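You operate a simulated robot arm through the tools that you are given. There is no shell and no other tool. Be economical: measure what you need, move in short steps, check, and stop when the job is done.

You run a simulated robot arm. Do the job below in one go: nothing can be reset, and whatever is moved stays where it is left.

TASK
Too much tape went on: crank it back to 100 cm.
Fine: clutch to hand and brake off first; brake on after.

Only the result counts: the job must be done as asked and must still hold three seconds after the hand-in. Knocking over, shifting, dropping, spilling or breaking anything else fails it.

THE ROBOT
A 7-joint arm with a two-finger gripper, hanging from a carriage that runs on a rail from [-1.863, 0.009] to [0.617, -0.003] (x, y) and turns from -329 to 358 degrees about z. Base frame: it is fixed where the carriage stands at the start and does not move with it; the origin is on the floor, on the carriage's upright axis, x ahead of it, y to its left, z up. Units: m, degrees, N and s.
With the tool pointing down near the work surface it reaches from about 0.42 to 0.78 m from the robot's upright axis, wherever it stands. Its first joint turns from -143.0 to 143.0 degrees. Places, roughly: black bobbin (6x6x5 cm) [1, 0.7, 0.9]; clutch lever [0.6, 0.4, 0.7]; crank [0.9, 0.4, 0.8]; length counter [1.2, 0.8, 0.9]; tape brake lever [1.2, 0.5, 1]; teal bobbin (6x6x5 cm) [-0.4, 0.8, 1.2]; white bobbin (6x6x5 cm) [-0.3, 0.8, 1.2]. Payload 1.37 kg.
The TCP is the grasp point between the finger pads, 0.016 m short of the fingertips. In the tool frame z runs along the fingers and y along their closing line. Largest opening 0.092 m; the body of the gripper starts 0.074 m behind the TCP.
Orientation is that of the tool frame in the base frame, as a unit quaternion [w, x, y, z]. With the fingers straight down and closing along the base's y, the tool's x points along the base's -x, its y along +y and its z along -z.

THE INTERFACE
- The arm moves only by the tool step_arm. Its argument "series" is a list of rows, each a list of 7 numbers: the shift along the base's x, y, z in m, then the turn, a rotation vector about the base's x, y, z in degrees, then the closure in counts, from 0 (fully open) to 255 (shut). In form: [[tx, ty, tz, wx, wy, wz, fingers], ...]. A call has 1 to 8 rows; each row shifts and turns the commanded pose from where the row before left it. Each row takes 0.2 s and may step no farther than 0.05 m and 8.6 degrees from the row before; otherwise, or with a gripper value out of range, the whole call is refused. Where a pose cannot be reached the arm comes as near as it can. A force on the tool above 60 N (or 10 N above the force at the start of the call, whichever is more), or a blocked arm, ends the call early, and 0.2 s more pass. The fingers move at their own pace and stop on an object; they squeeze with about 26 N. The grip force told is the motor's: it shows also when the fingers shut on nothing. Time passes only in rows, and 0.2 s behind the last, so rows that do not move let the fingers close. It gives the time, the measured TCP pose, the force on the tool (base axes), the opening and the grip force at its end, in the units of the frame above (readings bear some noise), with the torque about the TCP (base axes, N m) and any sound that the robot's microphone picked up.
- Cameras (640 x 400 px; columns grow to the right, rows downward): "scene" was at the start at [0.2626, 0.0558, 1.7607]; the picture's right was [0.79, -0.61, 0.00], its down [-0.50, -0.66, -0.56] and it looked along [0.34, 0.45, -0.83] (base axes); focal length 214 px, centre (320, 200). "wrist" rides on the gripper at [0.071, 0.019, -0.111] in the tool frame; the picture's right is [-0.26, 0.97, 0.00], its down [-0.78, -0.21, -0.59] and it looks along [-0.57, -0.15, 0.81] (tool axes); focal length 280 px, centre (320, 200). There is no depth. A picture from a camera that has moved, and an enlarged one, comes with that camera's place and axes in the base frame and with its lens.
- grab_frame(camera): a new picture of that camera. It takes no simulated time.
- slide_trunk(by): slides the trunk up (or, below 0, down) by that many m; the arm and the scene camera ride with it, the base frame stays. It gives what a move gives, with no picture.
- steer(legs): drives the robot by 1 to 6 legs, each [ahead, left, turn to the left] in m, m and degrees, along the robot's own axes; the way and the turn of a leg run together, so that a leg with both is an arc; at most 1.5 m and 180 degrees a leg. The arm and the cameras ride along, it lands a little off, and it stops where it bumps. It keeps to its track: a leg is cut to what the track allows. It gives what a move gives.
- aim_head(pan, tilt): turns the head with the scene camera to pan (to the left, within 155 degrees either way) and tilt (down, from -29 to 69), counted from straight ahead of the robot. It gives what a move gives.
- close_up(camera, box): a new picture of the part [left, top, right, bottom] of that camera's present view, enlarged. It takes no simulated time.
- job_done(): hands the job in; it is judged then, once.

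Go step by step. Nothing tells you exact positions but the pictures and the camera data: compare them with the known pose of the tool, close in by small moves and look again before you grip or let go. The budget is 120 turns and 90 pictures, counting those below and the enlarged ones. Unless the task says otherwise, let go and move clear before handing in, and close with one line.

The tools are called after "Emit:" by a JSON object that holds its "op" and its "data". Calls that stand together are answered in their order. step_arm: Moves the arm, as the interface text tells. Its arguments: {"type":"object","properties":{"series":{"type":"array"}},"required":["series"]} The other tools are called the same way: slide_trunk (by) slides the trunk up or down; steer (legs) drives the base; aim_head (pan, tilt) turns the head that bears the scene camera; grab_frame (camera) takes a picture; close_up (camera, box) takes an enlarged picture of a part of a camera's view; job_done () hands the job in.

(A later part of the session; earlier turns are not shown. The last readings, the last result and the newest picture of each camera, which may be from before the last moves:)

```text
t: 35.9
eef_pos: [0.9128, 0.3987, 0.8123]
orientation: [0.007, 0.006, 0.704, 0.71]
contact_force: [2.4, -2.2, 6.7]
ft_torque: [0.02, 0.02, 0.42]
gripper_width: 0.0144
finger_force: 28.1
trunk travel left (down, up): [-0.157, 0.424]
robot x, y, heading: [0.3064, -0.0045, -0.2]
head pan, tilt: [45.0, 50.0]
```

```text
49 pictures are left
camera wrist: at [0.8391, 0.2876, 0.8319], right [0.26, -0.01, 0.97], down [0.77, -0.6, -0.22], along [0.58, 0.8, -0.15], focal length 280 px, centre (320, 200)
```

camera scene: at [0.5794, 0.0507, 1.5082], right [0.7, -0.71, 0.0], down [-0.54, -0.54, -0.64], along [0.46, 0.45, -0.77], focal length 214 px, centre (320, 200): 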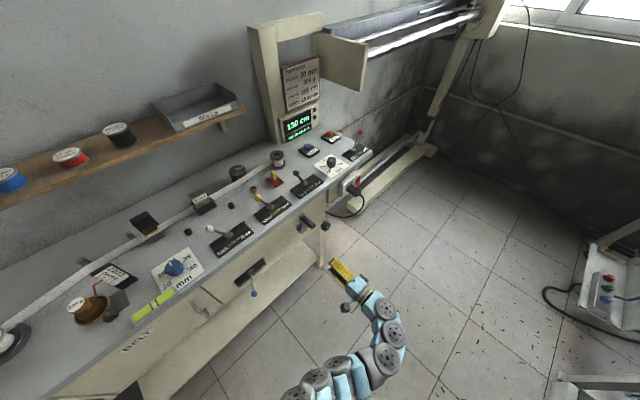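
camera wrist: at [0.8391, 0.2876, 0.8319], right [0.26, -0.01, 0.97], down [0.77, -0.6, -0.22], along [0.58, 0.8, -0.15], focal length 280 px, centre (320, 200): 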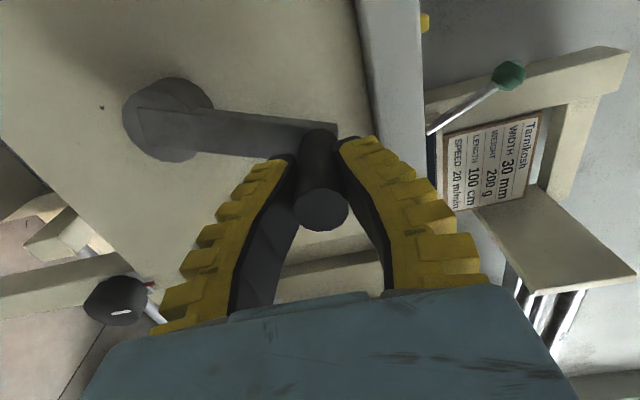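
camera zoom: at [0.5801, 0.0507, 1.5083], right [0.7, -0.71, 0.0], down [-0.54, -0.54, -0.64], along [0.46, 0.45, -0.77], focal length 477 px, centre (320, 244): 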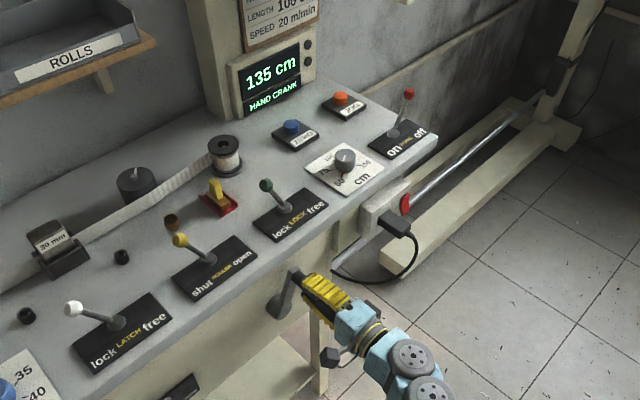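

The handle is still well seated. I'll crank counter-clockwise along the arc in 12° steps.

Emit:
{"op": "step_arm", "data": {"series": [[-0.0185, 0, 0.006, 0, 0, 0, 255], [-0.0187, 0, 0.0013, 0, 0, 0, 255], [-0.0187, 0, -0.0026, 0, 0, 0, 255], [-0.0177, 0, -0.0064, 0, 0, 0, 255]]}}

Emit:
{"op": "close_up", "data": {"camera": "scene", "box": [250, 90, 390, 270]}}

Emit:
{"op": "grab_frame", "data": {"camera": "wrist"}}

```text
t: 36.9
eef_pos: [0.838, 0.3981, 0.81]
orientation: [0.007, 0.006, 0.705, 0.709]
contact_force: [6.0, -3.3, -13.6]
ft_torque: [-0.06, 0.0, -0.49]
gripper_width: 0.0114
finger_force: 28.1
trunk travel left (down, up): [-0.157, 0.424]
robot x, y, heading: [0.3028, -0.0003, -0.5]
head pan, tilt: [45.0, 50.0]
```

```text
2.22 times, centred on (320, 180) of scene
camera zoom: at [0.5796, 0.0498, 1.5079], right [0.7, -0.71, 0.0], down [-0.54, -0.54, -0.64], along [0.46, 0.45, -0.77], focal length 477 px, centre (320, 244)
```

zoom: 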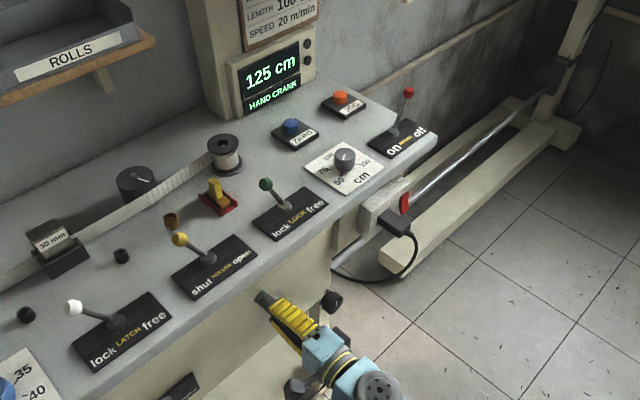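

```text
47 pictures are left
camera wrist: at [0.7646, 0.2876, 0.83], right [0.26, -0.01, 0.96], down [0.77, -0.6, -0.22], along [0.58, 0.8, -0.15], focal length 280 px, centre (320, 200)
```

wrist: 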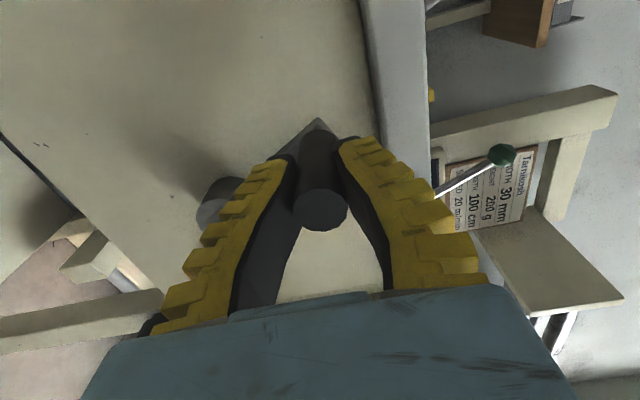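

Counter is now at 125 cm, direction is right, and the handle is still centred. I'll continue the arc.

Emit:
{"op": "step_arm", "data": {"series": [[-0.0159, 0, -0.01, 0, 0, 0, 255], [-0.0135, 0, -0.013, 0, 0, 0, 255], [-0.0106, 0, -0.0156, 0, 0, 0, 255]]}}

Emit:
{"op": "close_up", "data": {"camera": "scene", "box": [250, 90, 390, 270]}}

Emit:
{"op": "grab_frame", "data": {"camera": "wrist"}}

```text
t: 37.7
eef_pos: [0.8014, 0.3979, 0.7757]
orientation: [0.009, 0.005, 0.703, 0.711]
contact_force: [18.4, 3.8, -8.6]
ft_torque: [-0.06, -0.14, -0.32]
gripper_width: 0.0105
finger_force: 27.5
trunk travel left (down, up): [-0.157, 0.424]
robot x, y, heading: [0.3047, -0.0046, -0.3]
head pan, tilt: [45.0, 50.0]
```

```text
2.22 times, centred on (320, 180) of scene
camera zoom: at [0.5815, 0.0508, 1.5088], right [0.7, -0.71, 0.0], down [-0.54, -0.54, -0.64], along [0.46, 0.45, -0.76], focal length 477 px, centre (320, 244)
```

zoom: 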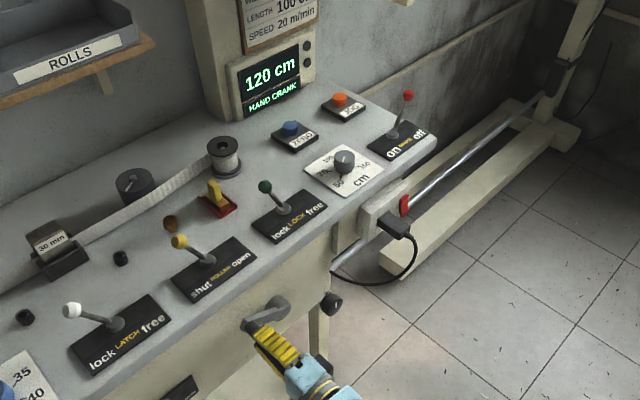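

```text
45 pictures are left
camera wrist: at [0.7271, 0.288, 0.7949], right [0.26, -0.01, 0.97], down [0.77, -0.6, -0.21], along [0.58, 0.8, -0.14], focal length 280 px, centre (320, 200)
```

wrist: 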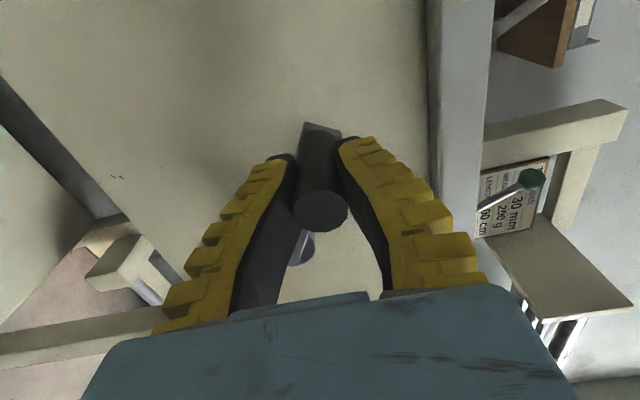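

At about −60° the counter reads 120. The display seems to step in 5s, so I need to find the exact ratio from its transitions. I'll advance in small increments.

Emit:
{"op": "step_arm", "data": {"series": [[-0.0047, 0, -0.0117, 0, 0, 0, 255], [0, 0, 0, 0, 0, 0, 255]]}}

Emit:
{"op": "close_up", "data": {"camera": "scene", "box": [250, 90, 390, 270]}}

```text
t: 38.3
eef_pos: [0.7958, 0.3987, 0.7656]
orientation: [0.007, 0.005, 0.703, 0.711]
contact_force: [15.3, 4.9, -5.5]
ft_torque: [-0.01, -0.14, -0.06]
gripper_width: 0.0101
finger_force: 28.2
trunk travel left (down, up): [-0.157, 0.424]
robot x, y, heading: [0.304, 0.0016, -0.2]
head pan, tilt: [45.0, 50.0]
```

```text
2.22 times, centred on (320, 180) of scene
camera zoom: at [0.5811, 0.0511, 1.5088], right [0.7, -0.71, 0.0], down [-0.54, -0.54, -0.64], along [0.46, 0.45, -0.76], focal length 477 px, centre (320, 244)
```

zoom: 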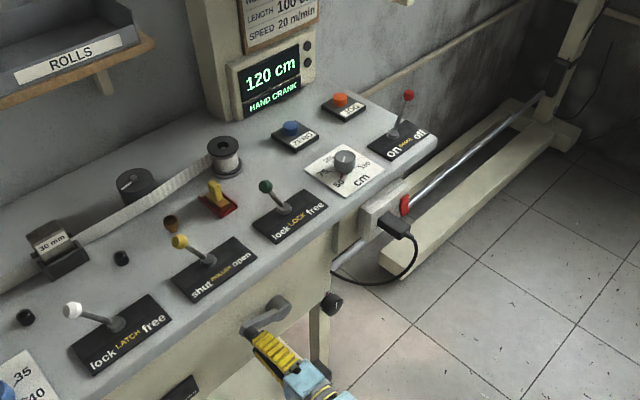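

Emit:
{"op": "step_arm", "data": {"series": [[-0.002, 0, -0.0098, 0, 0, 0, 255], [-0.0014, 0, -0.0098, 0, 0, 0, 255]]}}

Emit:
{"op": "close_up", "data": {"camera": "scene", "box": [250, 90, 390, 270]}}

```text
t: 38.9
eef_pos: [0.7891, 0.3983, 0.7434]
orientation: [0.006, 0.005, 0.703, 0.711]
contact_force: [1.1, 0.6, 0.7]
ft_torque: [0.04, -0.1, 0.2]
gripper_width: 0.01
finger_force: 27.9
trunk travel left (down, up): [-0.157, 0.424]
robot x, y, heading: [0.303, -0.0016, -0.3]
head pan, tilt: [45.0, 50.0]
```

```text
2.22 times, centred on (320, 180) of scene
camera zoom: at [0.5793, 0.0509, 1.5082], right [0.7, -0.71, 0.0], down [-0.54, -0.54, -0.64], along [0.46, 0.45, -0.77], focal length 477 px, centre (320, 244)
```

zoom: 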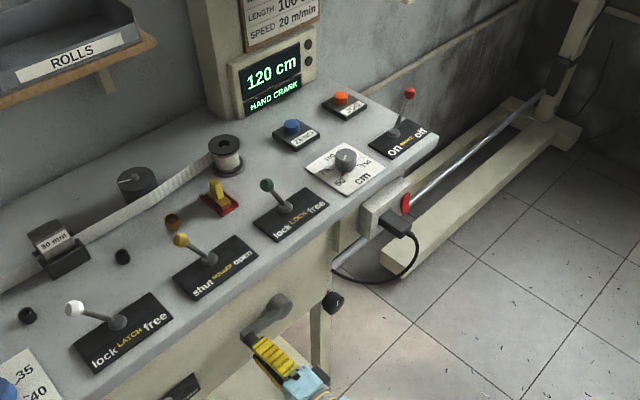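

Emit:
{"op": "step_arm", "data": {"series": [[0, 0, -0.0115, 0, 0, 0, 255]]}}

Emit:
{"op": "close_up", "data": {"camera": "scene", "box": [290, 90, 330, 150]}}

Emit:
{"op": "step_arm", "data": {"series": [[0.0005, 0, -0.009, 0, 0, 0, 255]]}}

Emit:
{"op": "close_up", "data": {"camera": "scene", "box": [290, 90, 330, 150]}}

```text
t: 39.3
eef_pos: [0.7878, 0.3985, 0.7317]
orientation: [0.006, 0.006, 0.704, 0.71]
contact_force: [-2.9, 1.2, 1.5]
ft_torque: [0.02, -0.02, 0.33]
gripper_width: 0.0101
finger_force: 28.1
trunk travel left (down, up): [-0.157, 0.424]
robot x, y, heading: [0.3025, -0.0031, -0.2]
head pan, tilt: [45.0, 50.0]
```

```text
6.67 times, centred on (310, 120) of scene
camera zoom: at [0.5789, 0.0508, 1.5079], right [0.7, -0.71, 0.0], down [-0.54, -0.54, -0.64], along [0.46, 0.45, -0.77], focal length 1430 px, centre (387, 733)
```

zoom: 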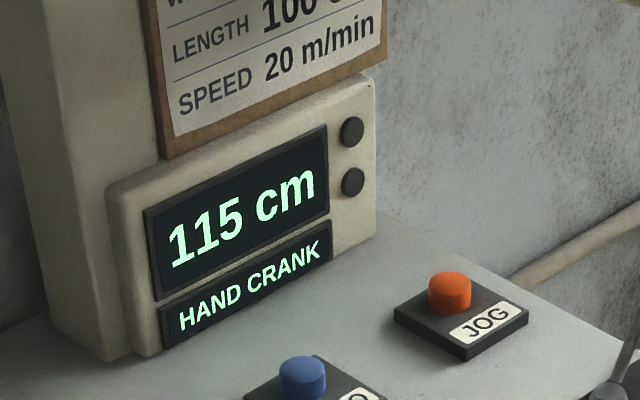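

```text
t: 39.7
eef_pos: [0.7887, 0.3997, 0.7221]
orientation: [0.005, 0.006, 0.704, 0.71]
contact_force: [-8.8, -2.0, 1.1]
ft_torque: [0.02, -0.15, 0.42]
gripper_width: 0.0098
finger_force: 28.1
trunk travel left (down, up): [-0.157, 0.424]
robot x, y, heading: [0.3079, -0.0015, -0.3]
head pan, tilt: [45.0, 50.0]
```

```text
6.67 times, centred on (310, 120) of scene
camera zoom: at [0.5783, 0.0506, 1.5077], right [0.7, -0.71, 0.0], down [-0.55, -0.54, -0.64], along [0.46, 0.45, -0.77], focal length 1430 px, centre (387, 733)
```

zoom: 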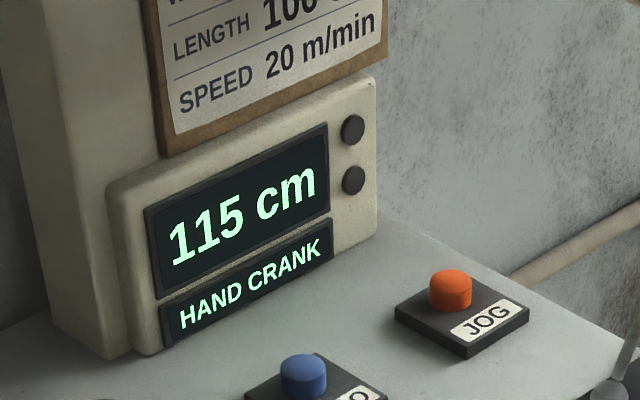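

115 now, with the transition at about −86…−89°, which implies roughly 7°/cm (about 50 cm/rev). The target should then be near −216°. I'll continue along the bottom of the arc.

Emit:
{"op": "step_arm", "data": {"series": [[0.0047, 0, -0.0175, 0, 0, 0, 255], [0.0072, 0, -0.017, 0, 0, 0, 255]]}}

Emit:
{"op": "close_up", "data": {"camera": "scene", "box": [250, 90, 390, 270]}}

Emit:
{"op": "step_arm", "data": {"series": [[0.0106, 0, -0.0152, 0, 0, 0, 255]]}}

Emit:
{"op": "close_up", "data": {"camera": "scene", "box": [250, 90, 390, 270]}}

```text
t: 40.3
eef_pos: [0.7988, 0.4, 0.6879]
orientation: [0.005, 0.005, 0.703, 0.711]
contact_force: [-7.1, -0.9, -2.7]
ft_torque: [-0.02, -0.08, 0.44]
gripper_width: 0.0102
finger_force: 28.0
trunk travel left (down, up): [-0.157, 0.424]
robot x, y, heading: [0.3077, -0.0031, -0.4]
head pan, tilt: [45.0, 50.0]
```

```text
2.22 times, centred on (320, 180) of scene
camera zoom: at [0.5783, 0.0506, 1.5076], right [0.7, -0.71, 0.0], down [-0.55, -0.54, -0.64], along [0.46, 0.45, -0.77], focal length 477 px, centre (320, 244)
```

zoom: 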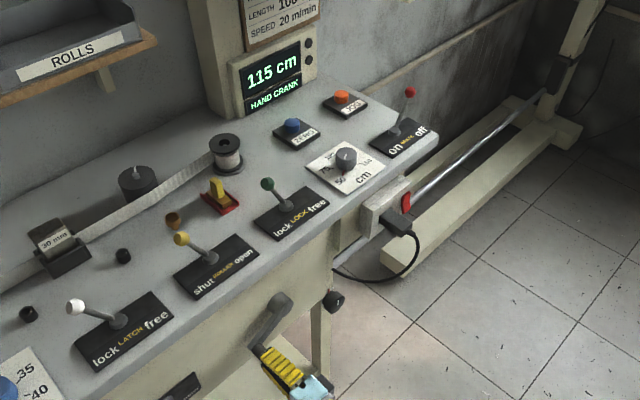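

```text
t: 40.7
eef_pos: [0.8101, 0.3989, 0.6723]
orientation: [0.005, 0.007, 0.704, 0.71]
contact_force: [-6.2, 2.1, -5.3]
ft_torque: [-0.07, -0.08, 0.4]
gripper_width: 0.0102
finger_force: 28.1
trunk travel left (down, up): [-0.157, 0.424]
robot x, y, heading: [0.3021, -0.0001, -0.3]
head pan, tilt: [45.0, 50.0]
```

```text
2.22 times, centred on (320, 180) of scene
camera zoom: at [0.5782, 0.0509, 1.5075], right [0.7, -0.71, 0.0], down [-0.55, -0.54, -0.64], along [0.46, 0.45, -0.77], focal length 477 px, centre (320, 244)
```

zoom: 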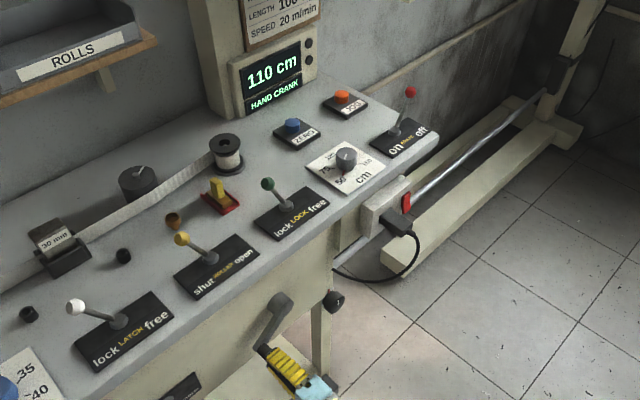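

110 at −131°, consistent with 7.0–7.2°/cm. I'll continue.

Emit:
{"op": "step_arm", "data": {"series": [[0.0142, 0, -0.013, 0, 0, 0, 255], [0.016, 0, -0.0096, 0, 0, 0, 255]]}}

Emit:
{"op": "close_up", "data": {"camera": "scene", "box": [250, 90, 390, 270]}}

Emit:
{"op": "step_arm", "data": {"series": [[0.0146, 0, -0.0054, 0, 0, 0, 255]]}}

Emit:
{"op": "close_up", "data": {"camera": "scene", "box": [250, 90, 390, 270]}}

```text
t: 41.3
eef_pos: [0.841, 0.3988, 0.6466]
orientation: [0.006, 0.007, 0.704, 0.71]
contact_force: [-1.5, 4.4, -12.0]
ft_torque: [-0.02, 0.05, 0.23]
gripper_width: 0.011
finger_force: 28.4
trunk travel left (down, up): [-0.157, 0.424]
robot x, y, heading: [0.3056, -0.0002, -0.2]
head pan, tilt: [45.0, 50.0]
```

```text
2.22 times, centred on (320, 180) of scene
camera zoom: at [0.5785, 0.0507, 1.5074], right [0.7, -0.71, 0.0], down [-0.55, -0.54, -0.64], along [0.46, 0.45, -0.77], focal length 477 px, centre (320, 244)
```

zoom: 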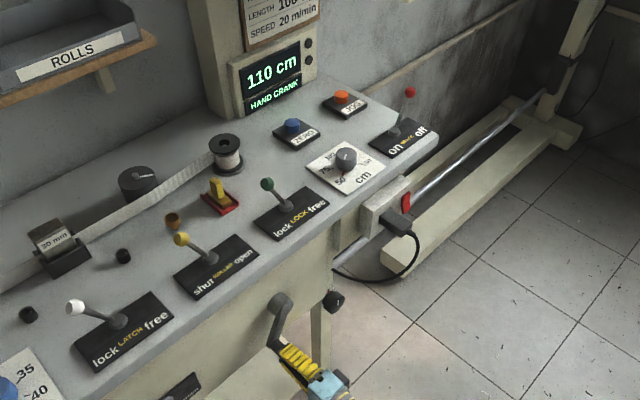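

```text
t: 41.7
eef_pos: [0.8561, 0.3994, 0.6421]
orientation: [0.006, 0.007, 0.705, 0.71]
contact_force: [0.5, 1.8, -13.1]
ft_torque: [-0.08, 0.03, 0.44]
gripper_width: 0.0108
finger_force: 28.1
trunk travel left (down, up): [-0.157, 0.424]
robot x, y, heading: [0.303, -0.0008, -0.2]
head pan, tilt: [45.0, 50.0]
```

```text
2.22 times, centred on (320, 180) of scene
camera zoom: at [0.5787, 0.0505, 1.5076], right [0.7, -0.71, 0.0], down [-0.55, -0.54, -0.64], along [0.46, 0.45, -0.77], focal length 477 px, centre (320, 244)
```

zoom: 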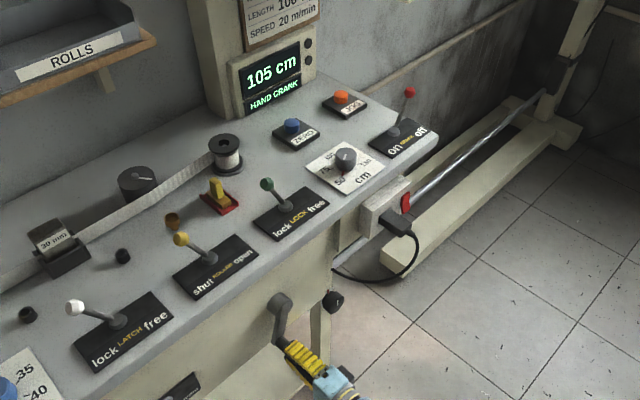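

105 now at −166°. I'll continue toward about −214°.

Emit:
{"op": "step_arm", "data": {"series": [[0.0188, 0, -0.0015, 0, 0, 0, 255], [0.0186, 0, 0.0015, 0, 0, 0, 255]]}}

Emit:
{"op": "close_up", "data": {"camera": "scene", "box": [250, 90, 390, 270]}}

Emit:
{"op": "step_arm", "data": {"series": [[0.0149, 0, 0.004, 0, 0, 0, 255]]}}

Emit:
{"op": "close_up", "data": {"camera": "scene", "box": [250, 90, 390, 270]}}

```text
t: 42.3
eef_pos: [0.8683, 0.3894, 0.6421]
orientation: [0.006, 0.009, 0.707, 0.707]
contact_force: [-0.3, -10.6, -41.6]
ft_torque: [-0.46, 0.12, -0.05]
gripper_width: 0.0118
finger_force: 28.5
out of reach, approached as far as the arm can: row 1, 2
trunk travel left (down, up): [-0.157, 0.424]
robot x, y, heading: [0.305, -0.0029, -0.0]
head pan, tilt: [45.0, 50.0]
```

```text
2.22 times, centred on (320, 180) of scene
camera zoom: at [0.5775, 0.0478, 1.5066], right [0.7, -0.71, 0.0], down [-0.55, -0.54, -0.64], along [0.46, 0.45, -0.77], focal length 477 px, centre (320, 244)
```

zoom: 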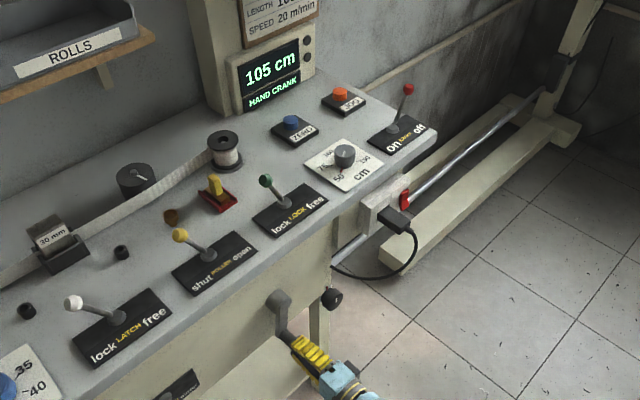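

```text
t: 42.7
eef_pos: [0.8674, 0.391, 0.6421]
orientation: [0.004, 0.008, 0.707, 0.707]
contact_force: [-1.5, -11.2, -48.5]
ft_torque: [-0.52, 0.17, -0.2]
gripper_width: 0.0129
finger_force: 28.5
out of reach, approached as far as the arm can: row 1
trunk travel left (down, up): [-0.157, 0.424]
robot x, y, heading: [0.3048, -0.005, -0.3]
head pan, tilt: [45.0, 50.0]
```

```text
2.22 times, centred on (320, 180) of scene
camera zoom: at [0.5768, 0.0475, 1.5066], right [0.7, -0.71, 0.0], down [-0.55, -0.54, -0.64], along [0.45, 0.45, -0.77], focal length 477 px, centre (320, 244)
```

zoom: 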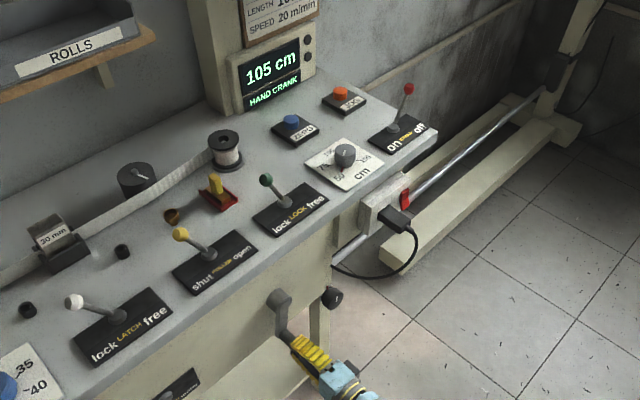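

The arm reached its limit at the bottom of the arc. I'll release the handle, back off, and reposition the carriage and trunk.

Emit:
{"op": "step_arm", "data": {"series": [[0, 0, 0, 0, 0, 0, 150], [0, 0, 0, 0, 0, 0, 130]]}}

Emit:
{"op": "step_arm", "data": {"series": [[0, -0.04, 0, 0, 0, 0, 130], [0, -0.045, 0, 0, 0, 0, 130]]}}

Emit:
{"op": "grab_frame", "data": {"camera": "wrist"}}

Emit:
{"op": "close_up", "data": {"camera": "scene", "box": [250, 90, 390, 270]}}

```text
t: 43.3
eef_pos: [0.8745, 0.3995, 0.6501]
orientation: [0.008, 0.005, 0.703, 0.711]
contact_force: [-0.8, -0.7, -0.3]
ft_torque: [0.02, 0.0, -0.01]
gripper_width: 0.0482
finger_force: 2.2
trunk travel left (down, up): [-0.157, 0.424]
robot x, y, heading: [0.3047, -0.0021, -0.2]
head pan, tilt: [45.0, 50.0]
```

```text
t: 43.9
eef_pos: [0.8755, 0.3157, 0.6488]
orientation: [0.006, 0.006, 0.703, 0.711]
contact_force: [-0.4, 0.4, 0.1]
ft_torque: [0.0, -0.01, -0.03]
gripper_width: 0.0482
finger_force: 2.3
trunk travel left (down, up): [-0.157, 0.424]
robot x, y, heading: [0.3085, -0.0017, -0.4]
head pan, tilt: [45.0, 50.0]
```

```text
34 pictures are left
camera wrist: at [0.8019, 0.2026, 0.6667], right [0.26, -0.01, 0.96], down [0.77, -0.6, -0.22], along [0.58, 0.8, -0.15], focal length 280 px, centre (320, 200)
```

wrist: 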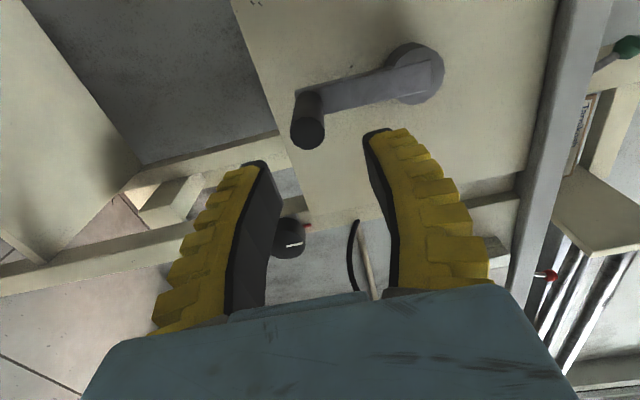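

```text
2.22 times, centred on (320, 180) of scene
camera zoom: at [0.5791, 0.0506, 1.5081], right [0.7, -0.71, 0.0], down [-0.54, -0.54, -0.64], along [0.46, 0.45, -0.77], focal length 477 px, centre (320, 244)
```

zoom: 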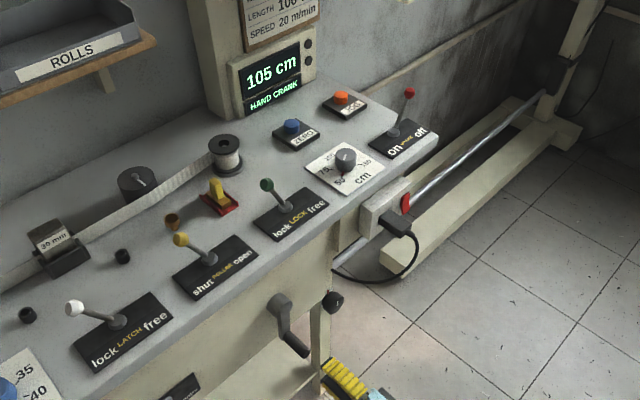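

The handle is now at the bottom, about (0.874, 0.641), and holds. I'll move the carriage +0.08 and the trunk down 0.05 for more reach.

Emit:
{"op": "steer", "data": {"legs": [[0.07, 0, 0]]}}

Emit:
{"op": "slide_trunk", "data": {"by": -0.06}}

Emit:
{"op": "step_arm", "data": {"series": [[-0.035, 0, 0.024, 0, 0, 0, 130], [-0.035, 0, 0.024, 0, 0, 0, 130], [0, 0, 0, 0, 0, 0, 130]]}}

Emit:
{"op": "grab_frame", "data": {"camera": "wrist"}}

```text
t: 44.9
eef_pos: [0.948, 0.315, 0.6486]
orientation: [0.007, 0.005, 0.703, 0.711]
contact_force: [1.1, 0.9, 0.4]
ft_torque: [0.0, 0.0, 0.04]
gripper_width: 0.0482
finger_force: 2.4
trunk travel left (down, up): [-0.157, 0.424]
robot x, y, heading: [0.3787, -0.0027, -0.3]
head pan, tilt: [45.0, 50.0]
```

```text
t: 45.9
eef_pos: [0.9471, 0.3143, 0.5876]
orientation: [0.007, 0.005, 0.703, 0.711]
contact_force: [-0.6, 0.0, -1.4]
ft_torque: [-0.01, -0.01, -0.01]
gripper_width: 0.048
finger_force: 2.5
trunk travel left (down, up): [-0.097, 0.484]
robot x, y, heading: [0.3772, -0.0023, 0.0]
head pan, tilt: [45.0, 50.0]
```

```text
t: 46.7
eef_pos: [0.8761, 0.3141, 0.6374]
orientation: [0.008, 0.004, 0.704, 0.71]
contact_force: [0.3, 0.2, 0.0]
ft_torque: [0.06, -0.03, 0.04]
gripper_width: 0.0484
finger_force: 2.2
trunk travel left (down, up): [-0.097, 0.484]
robot x, y, heading: [0.3785, 0.0028, -0.4]
head pan, tilt: [45.0, 50.0]
```

```text
32 pictures are left
camera wrist: at [0.8024, 0.2038, 0.6546], right [0.26, -0.01, 0.97], down [0.77, -0.6, -0.22], along [0.58, 0.8, -0.15], focal length 280 px, centre (320, 200)
```

wrist: 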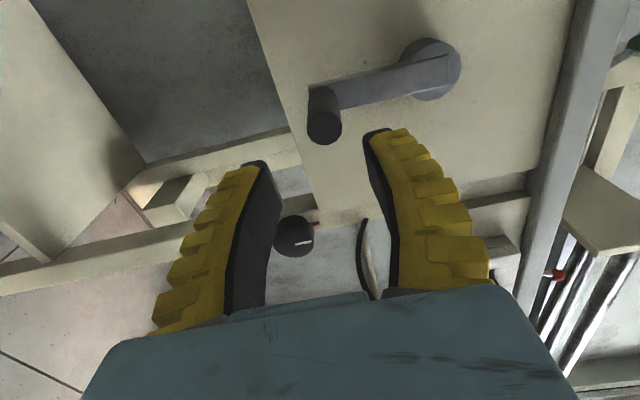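

The handle is at (0.874, 0.640), nicely between the fingers. I'll advance and grip.

Emit:
{"op": "step_arm", "data": {"series": [[-0.002, 0.043, 0.003, 0, 0, 0, 130], [0, 0.042, 0, 0, 0, 0, 130], [0, 0, 0, 0, 0, 0, 130], [0, 0, 0, 0, 0, 0, 255], [0, 0, 0, 0, 0, 0, 255]]}}

Emit:
{"op": "step_arm", "data": {"series": [[0.0165, 0, 0.001, 0, 0, 0, 255]]}}

Emit:
{"op": "close_up", "data": {"camera": "scene", "box": [200, 80, 340, 260]}}

```text
t: 47.9
eef_pos: [0.8763, 0.4011, 0.6386]
orientation: [0.007, 0.006, 0.701, 0.713]
contact_force: [-0.6, -4.4, 28.6]
ft_torque: [0.13, -0.07, -0.33]
gripper_width: 0.017
finger_force: 28.4
trunk travel left (down, up): [-0.097, 0.484]
robot x, y, heading: [0.3754, 0.0003, -0.1]
head pan, tilt: [45.0, 50.0]
```

```text
t: 48.3
eef_pos: [0.8929, 0.4017, 0.6401]
orientation: [0.007, 0.004, 0.702, 0.713]
contact_force: [-5.3, -7.6, 34.8]
ft_torque: [0.24, -0.05, 0.59]
gripper_width: 0.0155
finger_force: 28.3
trunk travel left (down, up): [-0.097, 0.484]
robot x, y, heading: [0.3764, 0.0006, -0.1]
head pan, tilt: [45.0, 50.0]
```

```text
2.22 times, centred on (270, 170) of scene
camera zoom: at [0.6513, 0.0506, 1.4486], right [0.7, -0.71, 0.0], down [-0.54, -0.54, -0.64], along [0.46, 0.45, -0.77], focal length 477 px, centre (431, 267)
```

zoom: 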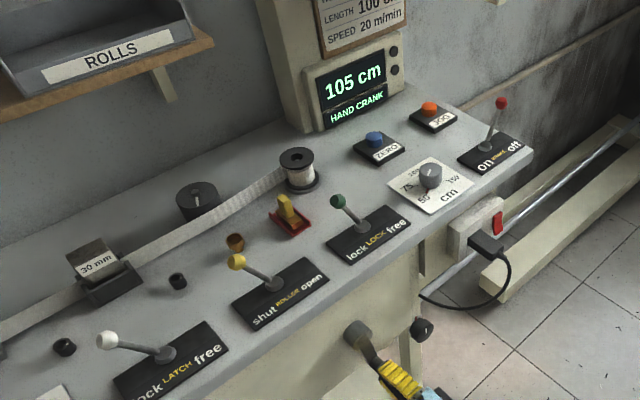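

105 at about −190°. I'll take small steps to find the 105→100 transition.

Emit:
{"op": "step_arm", "data": {"series": [[0.0095, 0, 0.004, 0, 0, 0, 255]]}}

Emit:
{"op": "close_up", "data": {"camera": "scene", "box": [200, 80, 340, 260]}}

Emit:
{"op": "step_arm", "data": {"series": [[0.0085, 0, 0.0035, 0, 0, 0, 255]]}}

Emit:
{"op": "close_up", "data": {"camera": "scene", "box": [200, 80, 340, 260]}}

```text
t: 48.7
eef_pos: [0.8998, 0.4007, 0.6425]
orientation: [0.006, 0.006, 0.703, 0.711]
contact_force: [-8.2, -2.9, 26.0]
ft_torque: [0.17, -0.04, 0.6]
gripper_width: 0.0147
finger_force: 28.4
trunk travel left (down, up): [-0.097, 0.484]
robot x, y, heading: [0.3789, -0.0053, -0.1]
head pan, tilt: [45.0, 50.0]
```

```text
2.22 times, centred on (270, 170) of scene
camera zoom: at [0.6505, 0.0511, 1.448], right [0.7, -0.71, 0.0], down [-0.54, -0.54, -0.64], along [0.46, 0.45, -0.77], focal length 477 px, centre (431, 267)
```

zoom: 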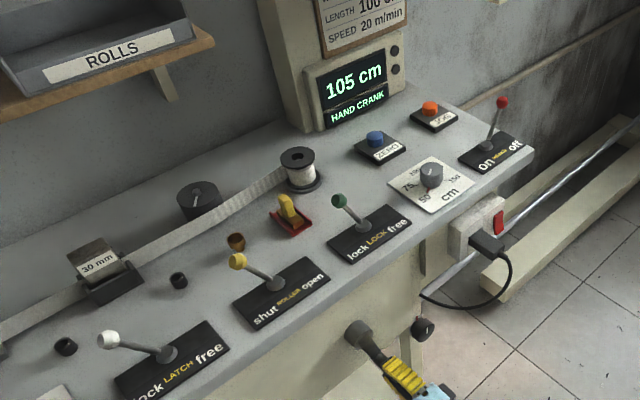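

```text
t: 49.1
eef_pos: [0.9057, 0.4006, 0.6438]
orientation: [0.005, 0.007, 0.704, 0.71]
contact_force: [-5.8, 3.1, 5.7]
ft_torque: [0.06, -0.02, 0.47]
gripper_width: 0.0138
finger_force: 28.3
trunk travel left (down, up): [-0.097, 0.484]
robot x, y, heading: [0.3755, -0.0006, -0.4]
head pan, tilt: [45.0, 50.0]
```

```text
2.22 times, centred on (270, 170) of scene
camera zoom: at [0.6502, 0.0512, 1.4476], right [0.7, -0.71, 0.0], down [-0.54, -0.54, -0.64], along [0.46, 0.45, -0.77], focal length 477 px, centre (431, 267)
```

zoom: 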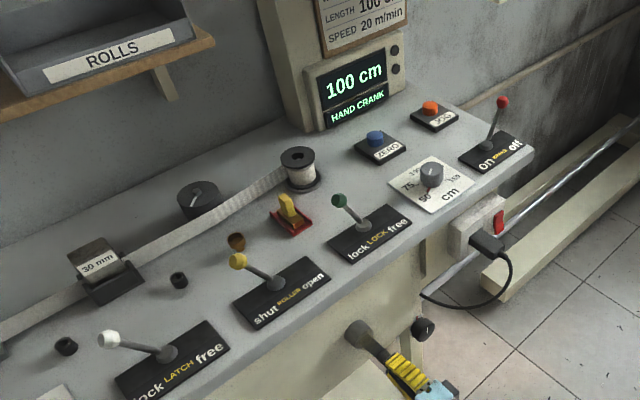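

It just flipped to 100 at about −197°, so the middle of the window (true 100) is about 18° further, near −214.5°.

Emit:
{"op": "step_arm", "data": {"series": [[0.0115, 0, 0.006, 0, 0, 0, 255], [0.0105, 0, 0.0075, 0, 0, 0, 255], [0, 0, 0, 0, 0, 0, 255]]}}

Emit:
{"op": "grab_frame", "data": {"camera": "wrist"}}

Emit:
{"op": "close_up", "data": {"camera": "scene", "box": [200, 80, 340, 260]}}

```text
t: 49.9
eef_pos: [0.9349, 0.3981, 0.6588]
orientation: [0.009, 0.008, 0.705, 0.709]
contact_force: [15.5, 7.5, -27.7]
ft_torque: [-0.09, -0.09, -0.44]
gripper_width: 0.0106
finger_force: 28.1
trunk travel left (down, up): [-0.097, 0.484]
robot x, y, heading: [0.3754, -0.0012, -0.1]
head pan, tilt: [45.0, 50.0]
```

```text
28 pictures are left
camera wrist: at [0.8604, 0.2868, 0.6789], right [0.26, -0.01, 0.97], down [0.77, -0.61, -0.21], along [0.59, 0.8, -0.15], focal length 280 px, centre (320, 200)
```

wrist: 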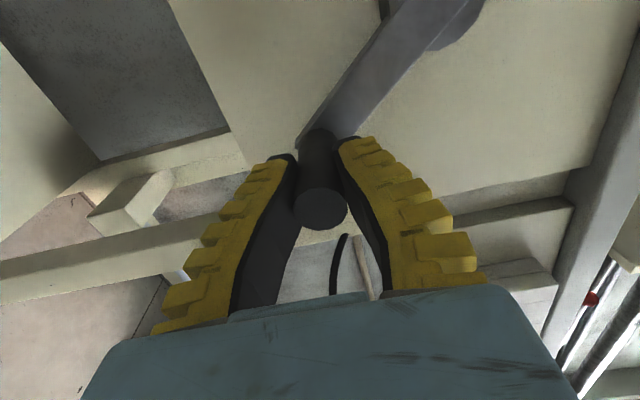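

```text
2.22 times, centred on (270, 170) of scene
camera zoom: at [0.6517, 0.0503, 1.448], right [0.7, -0.71, 0.0], down [-0.54, -0.54, -0.64], along [0.46, 0.45, -0.77], focal length 477 px, centre (431, 267)
```

zoom: 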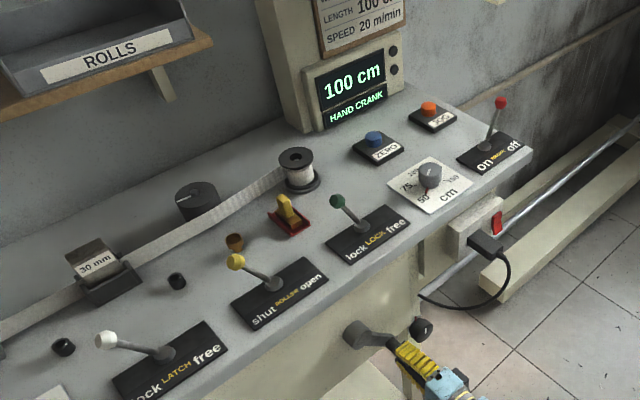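

The counter reads 100 cm, with the handle near −217°. I'll release, back off, and measure the handle angle.

Emit:
{"op": "step_arm", "data": {"series": [[0, 0, 0, 0, 0, 0, 150], [0, 0, 0, 0, 0, 0, 130], [0, -0.04, 0, 0, 0, 0, 130], [0, -0.045, 0, 0, 0, 0, 130]]}}

Emit:
{"op": "close_up", "data": {"camera": "wrist", "box": [260, 0, 500, 150]}}

Emit:
{"op": "close_up", "data": {"camera": "scene", "box": [200, 80, 340, 260]}}

```text
t: 50.9
eef_pos: [0.9325, 0.311, 0.6628]
orientation: [0.007, 0.006, 0.704, 0.711]
contact_force: [-0.7, -0.7, -0.1]
ft_torque: [-0.01, -0.03, 0.01]
gripper_width: 0.0484
finger_force: 2.5
trunk travel left (down, up): [-0.097, 0.484]
robot x, y, heading: [0.3795, 0.001, -0.4]
head pan, tilt: [45.0, 50.0]
```

```text
2.67 times, centred on (380, 75) of wrist
camera zoom: at [0.8592, 0.2006, 0.6821], right [0.26, -0.01, 0.97], down [0.77, -0.6, -0.22], along [0.58, 0.8, -0.15], focal length 748 px, centre (160, 533)
```

zoom: 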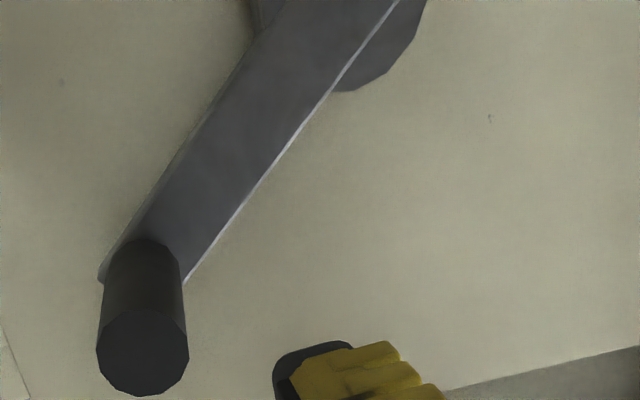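

```text
2.22 times, centred on (270, 170) of scene
camera zoom: at [0.6506, 0.05, 1.4481], right [0.7, -0.71, 0.0], down [-0.54, -0.54, -0.64], along [0.46, 0.45, -0.77], focal length 477 px, centre (431, 267)
```

zoom: 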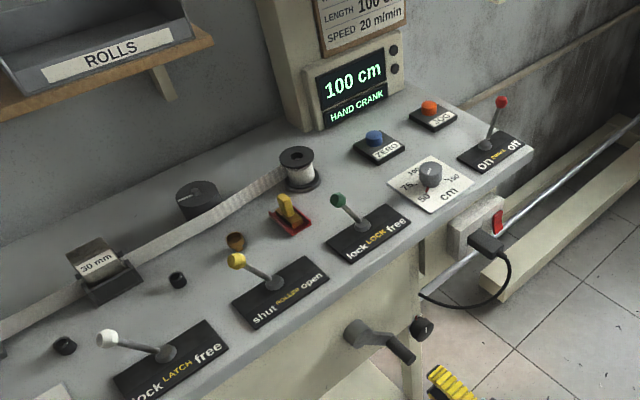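

The handle stays at about −219°, which puts the tape within about 1 cm of 100, and the display is stable at 100 cm. Now for the brake: I'll back off, raise the trunk and drive to the rail's end.

Emit:
{"op": "step_arm", "data": {"series": [[0, -0.04, 0, 0, 0, 0, 130], [0, -0.04, 0, 0, 0, 0, 130], [0, -0.03, 0, 0, 0, 0, 130]]}}

Emit:
{"op": "slide_trunk", "data": {"by": 0.45}}

Emit:
{"op": "steer", "data": {"legs": [[0.24, 0, 0]]}}

Emit:
{"op": "step_arm", "data": {"series": [[0, 0, 0, -8.5, 0, 0, 100], [0, 0, 0, -8.5, 0, 0, 100], [0, 0, 0, -8.5, 0, 0, 100], [0, 0, 0, -8.5, 0, 0, 100], [0, 0, 0, -8.5, 0, 0, 100], [0, 0, 0, -8.5, 0, 0, 100], [0, 0, 0, -8.5, 0, 0, 100], [0, 0, 0, -8.5, 0, 0, 100]]}}

```text
t: 51.7
eef_pos: [0.9322, 0.2019, 0.6614]
orientation: [0.006, 0.005, 0.703, 0.711]
contact_force: [-0.2, 0.5, 0.3]
ft_torque: [0.01, -0.02, 0.0]
gripper_width: 0.048
finger_force: 2.1
trunk travel left (down, up): [-0.097, 0.484]
robot x, y, heading: [0.3747, -0.002, -0.1]
head pan, tilt: [45.0, 50.0]
```

```text
refused: 0.45 is not a number from -0.4 to 0.4
```

```text
t: 53.5
eef_pos: [1.1692, 0.2013, 0.6617]
orientation: [0.007, 0.006, 0.703, 0.711]
contact_force: [-0.3, 0.0, -0.2]
ft_torque: [-0.01, -0.03, 0.02]
gripper_width: 0.0482
finger_force: 2.4
trunk travel left (down, up): [-0.097, 0.484]
robot x, y, heading: [0.6151, -0.0064, -0.4]
head pan, tilt: [45.0, 50.0]
```

```text
t: 55.3
eef_pos: [1.1684, 0.2027, 0.6623]
orientation: [0.01, 0.002, 0.981, 0.195]
contact_force: [0.2, -0.7, -0.3]
ft_torque: [0.0, 0.01, 0.01]
gripper_width: 0.0587
finger_force: 1.7
trunk travel left (down, up): [-0.097, 0.484]
robot x, y, heading: [0.6135, -0.005, -0.3]
head pan, tilt: [45.0, 50.0]
```

The trunk slide was refused as too large, but the other moves went through without contact. I'll raise it 0.4 now and finish reorienting the tool (outward and down).

Emit:
{"op": "slide_trunk", "data": {"by": 0.4}}

Emit:
{"op": "step_arm", "data": {"series": [[0, 0, 0, -8.5, 0, 0, 100], [0, 0, 0, -8.5, 0, 0, 100], [0, 0, 0, -5, 0, 0, 100], [0, 0, 0, 0, 0, 8.4, 100], [0, 0, 0, 0, 0, 8.4, 100], [0, 0, 0, 0, 0, 8.2, 100]]}}

Emit:
{"op": "step_arm", "data": {"series": [[0, 0, 0, 3.6, -7.7, 0, 100], [0, 0, 0, 3.6, -7.7, 0, 100], [0, 0, 0, 3.6, -7.7, 0, 100], [0, 0, 0, 3.6, -7.7, 0, 100], [0, 0, 0, 3.6, -7.7, 0, 100]]}}

Emit:
{"op": "grab_frame", "data": {"camera": "wrist"}}

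Emit:
{"op": "grab_frame", "data": {"camera": "scene"}}

```text
t: 59.1
eef_pos: [1.1671, 0.202, 1.0611]
orientation: [0.009, 0.001, 0.98, 0.196]
contact_force: [0.1, -0.4, 0.6]
ft_torque: [0.01, 0.03, 0.06]
gripper_width: 0.0588
finger_force: 1.5
trunk travel left (down, up): [-0.497, 0.084]
robot x, y, heading: [0.6148, -0.0041, -0.5]
head pan, tilt: [45.0, 50.0]
```

```text
t: 60.5
eef_pos: [1.1684, 0.2013, 1.0621]
orientation: [0.009, -0.219, 0.976, 0.006]
contact_force: [0.8, -0.1, 0.0]
ft_torque: [-0.02, 0.0, -0.01]
gripper_width: 0.0585
finger_force: 1.7
trunk travel left (down, up): [-0.497, 0.084]
robot x, y, heading: [0.6174, -0.0031, -0.3]
head pan, tilt: [45.0, 50.0]
```

```text
t: 61.7
eef_pos: [1.1691, 0.2022, 1.0616]
orientation: [0.362, -0.203, 0.906, 0.085]
contact_force: [0.4, -0.1, 0.1]
ft_torque: [0.0, 0.04, 0.0]
gripper_width: 0.0583
finger_force: 1.5
trunk travel left (down, up): [-0.497, 0.084]
robot x, y, heading: [0.6114, -0.0028, -0.2]
head pan, tilt: [45.0, 50.0]
```

```text
24 pictures are left
camera wrist: at [1.0439, 0.1622, 1.0929], right [-0.24, 0.95, 0.19], down [0.24, -0.13, 0.96], along [0.94, 0.28, -0.19], focal length 280 px, centre (320, 200)
```

wrist: 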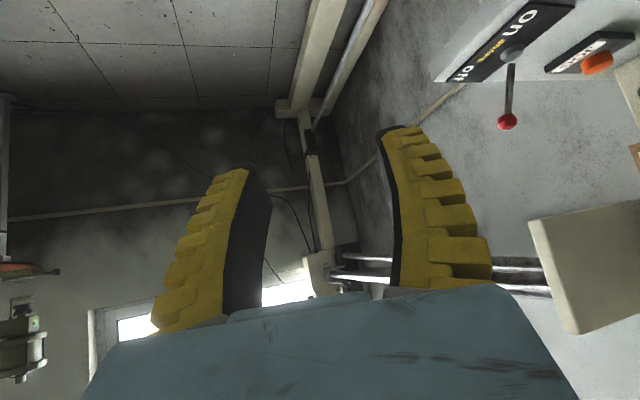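

```text
23 pictures are left
camera scene: at [0.8872, 0.0491, 1.8481], right [0.7, -0.71, 0.0], down [-0.54, -0.54, -0.64], along [0.46, 0.45, -0.77], focal length 214 px, centre (320, 200)
```

scene: 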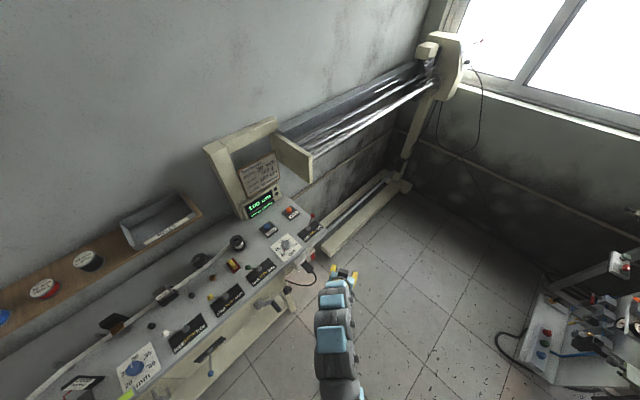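

The red knob in "off" is at about (1.32, 0.528, 0.96). I'll move to a staging point behind it along the tool axis.

Emit:
{"op": "step_arm", "data": {"series": [[0.01, 0.045, -0.002, 0, 0, 0, 100], [0.01, 0.045, -0.002, 0, 0, 0, 100], [0.012, 0.045, -0.004, 0, 0, 0, 100], [0.012, 0.045, -0.004, 0, 0, 0, 100], [0.012, 0.045, -0.004, 0, 0, 0, 100], [0.012, 0.045, -0.004, 0, 0, 0, 100], [0.012, 0.02, 0, 0, 0, 0, 100]]}}

Emit:
{"op": "grab_frame", "data": {"camera": "wrist"}}

Emit:
{"op": "close_up", "data": {"camera": "scene", "box": [220, 140, 380, 280]}}

```text
t: 63.3
eef_pos: [1.2493, 0.4932, 1.0411]
orientation: [0.363, -0.204, 0.905, 0.086]
contact_force: [-0.4, -0.2, -0.1]
ft_torque: [0.03, -0.02, 0.02]
gripper_width: 0.0584
finger_force: 1.7
trunk travel left (down, up): [-0.497, 0.084]
robot x, y, heading: [0.6082, -0.0012, -0.1]
head pan, tilt: [45.0, 50.0]
```

```text
22 pictures are left
camera wrist: at [1.1248, 0.4536, 1.073], right [-0.24, 0.95, 0.19], down [0.24, -0.13, 0.96], along [0.94, 0.28, -0.19], focal length 280 px, centre (320, 200)
```

wrist: 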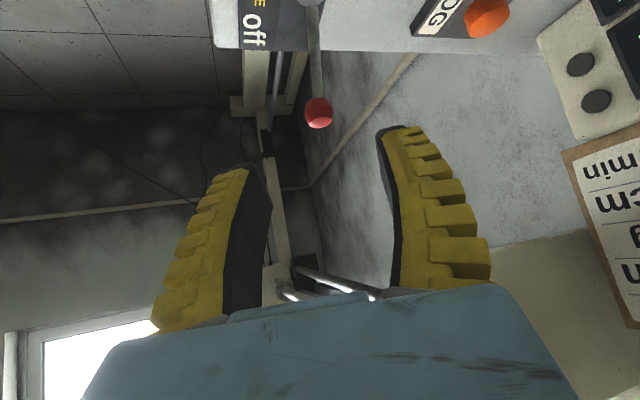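

```text
2.86 times, centred on (300, 210) of scene
camera zoom: at [0.8872, 0.0491, 1.8482], right [0.7, -0.71, 0.0], down [-0.54, -0.54, -0.64], along [0.46, 0.45, -0.77], focal length 613 px, centre (377, 171)
```

zoom: 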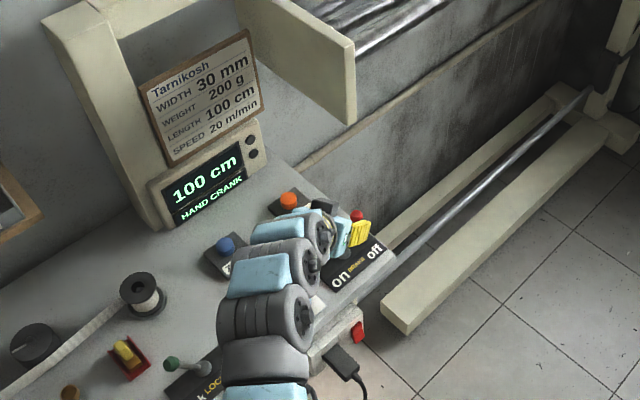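

The tool axis points right at the knob (1.325, 0.528, 0.958). I'll advance 0.11 m along it with open fingers.

Emit:
{"op": "step_arm", "data": {"series": [[0.022, 0.0106, -0.0252, 0, 0, 0, 100], [0.022, 0.0106, -0.0252, 0, 0, 0, 100], [0.0155, 0.0076, -0.018, 0, 0, 0, 100], [0.0125, 0.006, -0.0144, 0, 0, 0, 100], [0, 0, 0, 0, 0, 0, 100]]}}

Emit:
{"op": "grab_frame", "data": {"camera": "wrist"}}

Emit:
{"op": "close_up", "data": {"camera": "scene", "box": [220, 140, 380, 280]}}

```text
t: 64.5
eef_pos: [1.3061, 0.5198, 0.9672]
orientation: [0.361, -0.204, 0.906, 0.086]
contact_force: [0.0, -1.0, -0.5]
ft_torque: [0.01, -0.02, 0.02]
gripper_width: 0.0587
finger_force: 1.8
out of reach, approached as far as the arm can: row 4
trunk travel left (down, up): [-0.497, 0.084]
robot x, y, heading: [0.6145, -0.0027, -0.4]
head pan, tilt: [45.0, 50.0]
```

```text
20 pictures are left
camera wrist: at [1.182, 0.4809, 0.9995], right [-0.24, 0.95, 0.19], down [0.24, -0.13, 0.96], along [0.94, 0.28, -0.2], focal length 280 px, centre (320, 200)
```

wrist: 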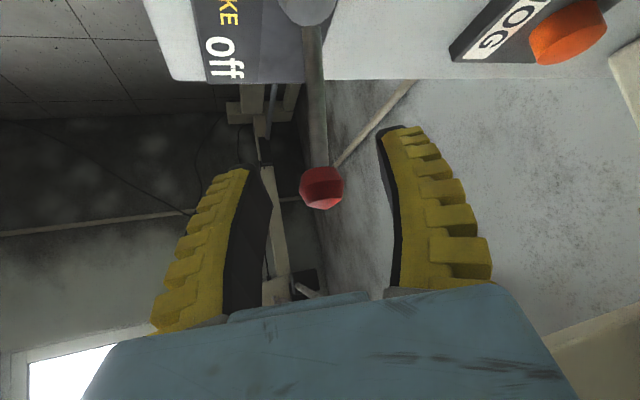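

```text
2.86 times, centred on (300, 210) of scene
camera zoom: at [0.8871, 0.049, 1.8481], right [0.7, -0.71, 0.0], down [-0.55, -0.54, -0.64], along [0.46, 0.45, -0.77], focal length 613 px, centre (377, 171)
```

zoom: 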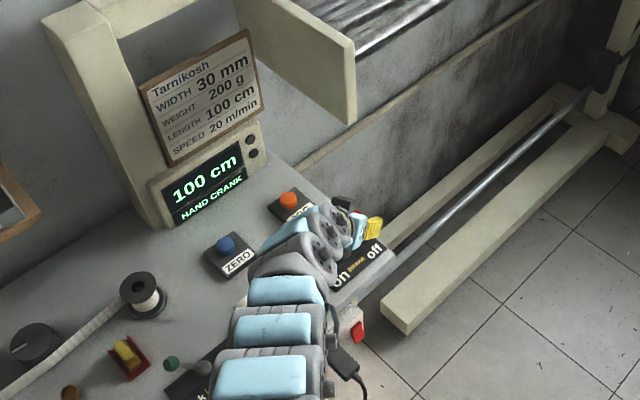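

The arm is about 2 cm short. I'll shift the arm up and lower the trunk by the same amount to gain outward reach.

Emit:
{"op": "step_arm", "data": {"series": [[-0.02, -0.01, 0.04, 0, 0, 0, 100], [0, 0, 0.045, 0, 0, 0, 100], [0, 0, 0.045, 0, 0, 0, 100]]}}

Emit:
{"op": "slide_trunk", "data": {"by": -0.1}}

Emit:
{"op": "grab_frame", "data": {"camera": "wrist"}}

```text
t: 65.3
eef_pos: [1.2846, 0.5119, 1.0941]
orientation: [0.36, -0.204, 0.906, 0.085]
contact_force: [0.5, -0.2, 0.0]
ft_torque: [0.04, -0.04, 0.01]
gripper_width: 0.0584
finger_force: 2.1
trunk travel left (down, up): [-0.497, 0.084]
robot x, y, heading: [0.6166, -0.0034, -0.5]
head pan, tilt: [45.0, 50.0]
```

```text
t: 66.6
eef_pos: [1.2846, 0.5138, 0.9946]
orientation: [0.362, -0.203, 0.906, 0.085]
contact_force: [-1.0, -0.1, -1.1]
ft_torque: [-0.04, 0.01, -0.01]
gripper_width: 0.0585
finger_force: 2.0
trunk travel left (down, up): [-0.397, 0.184]
robot x, y, heading: [0.6115, -0.0031, -0.2]
head pan, tilt: [45.0, 50.0]
```

```text
18 pictures are left
camera wrist: at [1.1604, 0.4737, 1.0266], right [-0.24, 0.95, 0.19], down [0.24, -0.13, 0.96], along [0.94, 0.28, -0.19], focal length 280 px, centre (320, 200)
```

wrist: 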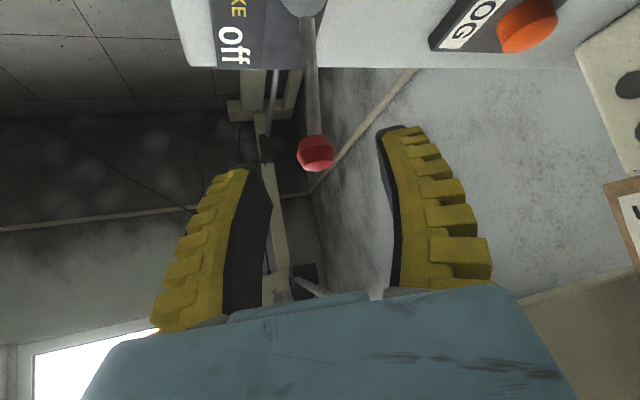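

Now I'll advance to the knob at about (1.328, 0.527, 0.958).

Emit:
{"op": "step_arm", "data": {"series": [[0.015, 0.005, -0.013, 0, 0, 0, 100], [0.015, 0.005, -0.013, 0, 0, 0, 100], [0.014, 0.004, -0.011, 0, 0, 0, 100], [0, 0, 0, 0, 0, 0, 100]]}}

Emit:
{"op": "grab_frame", "data": {"camera": "wrist"}}

```text
t: 67.6
eef_pos: [1.328, 0.5257, 0.9579]
orientation: [0.361, -0.204, 0.906, 0.085]
contact_force: [0.5, -0.8, 0.6]
ft_torque: [-0.01, -0.02, 0.01]
gripper_width: 0.0589
finger_force: 1.7
trunk travel left (down, up): [-0.397, 0.184]
robot x, y, heading: [0.612, -0.0039, -0.4]
head pan, tilt: [45.0, 50.0]
```

```text
17 pictures are left
camera wrist: at [1.2041, 0.4867, 0.9896], right [-0.24, 0.95, 0.19], down [0.24, -0.13, 0.96], along [0.94, 0.28, -0.2], focal length 280 px, centre (320, 200)
```

wrist: 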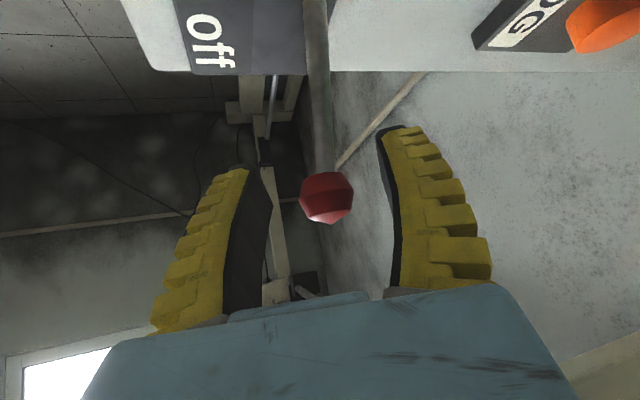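

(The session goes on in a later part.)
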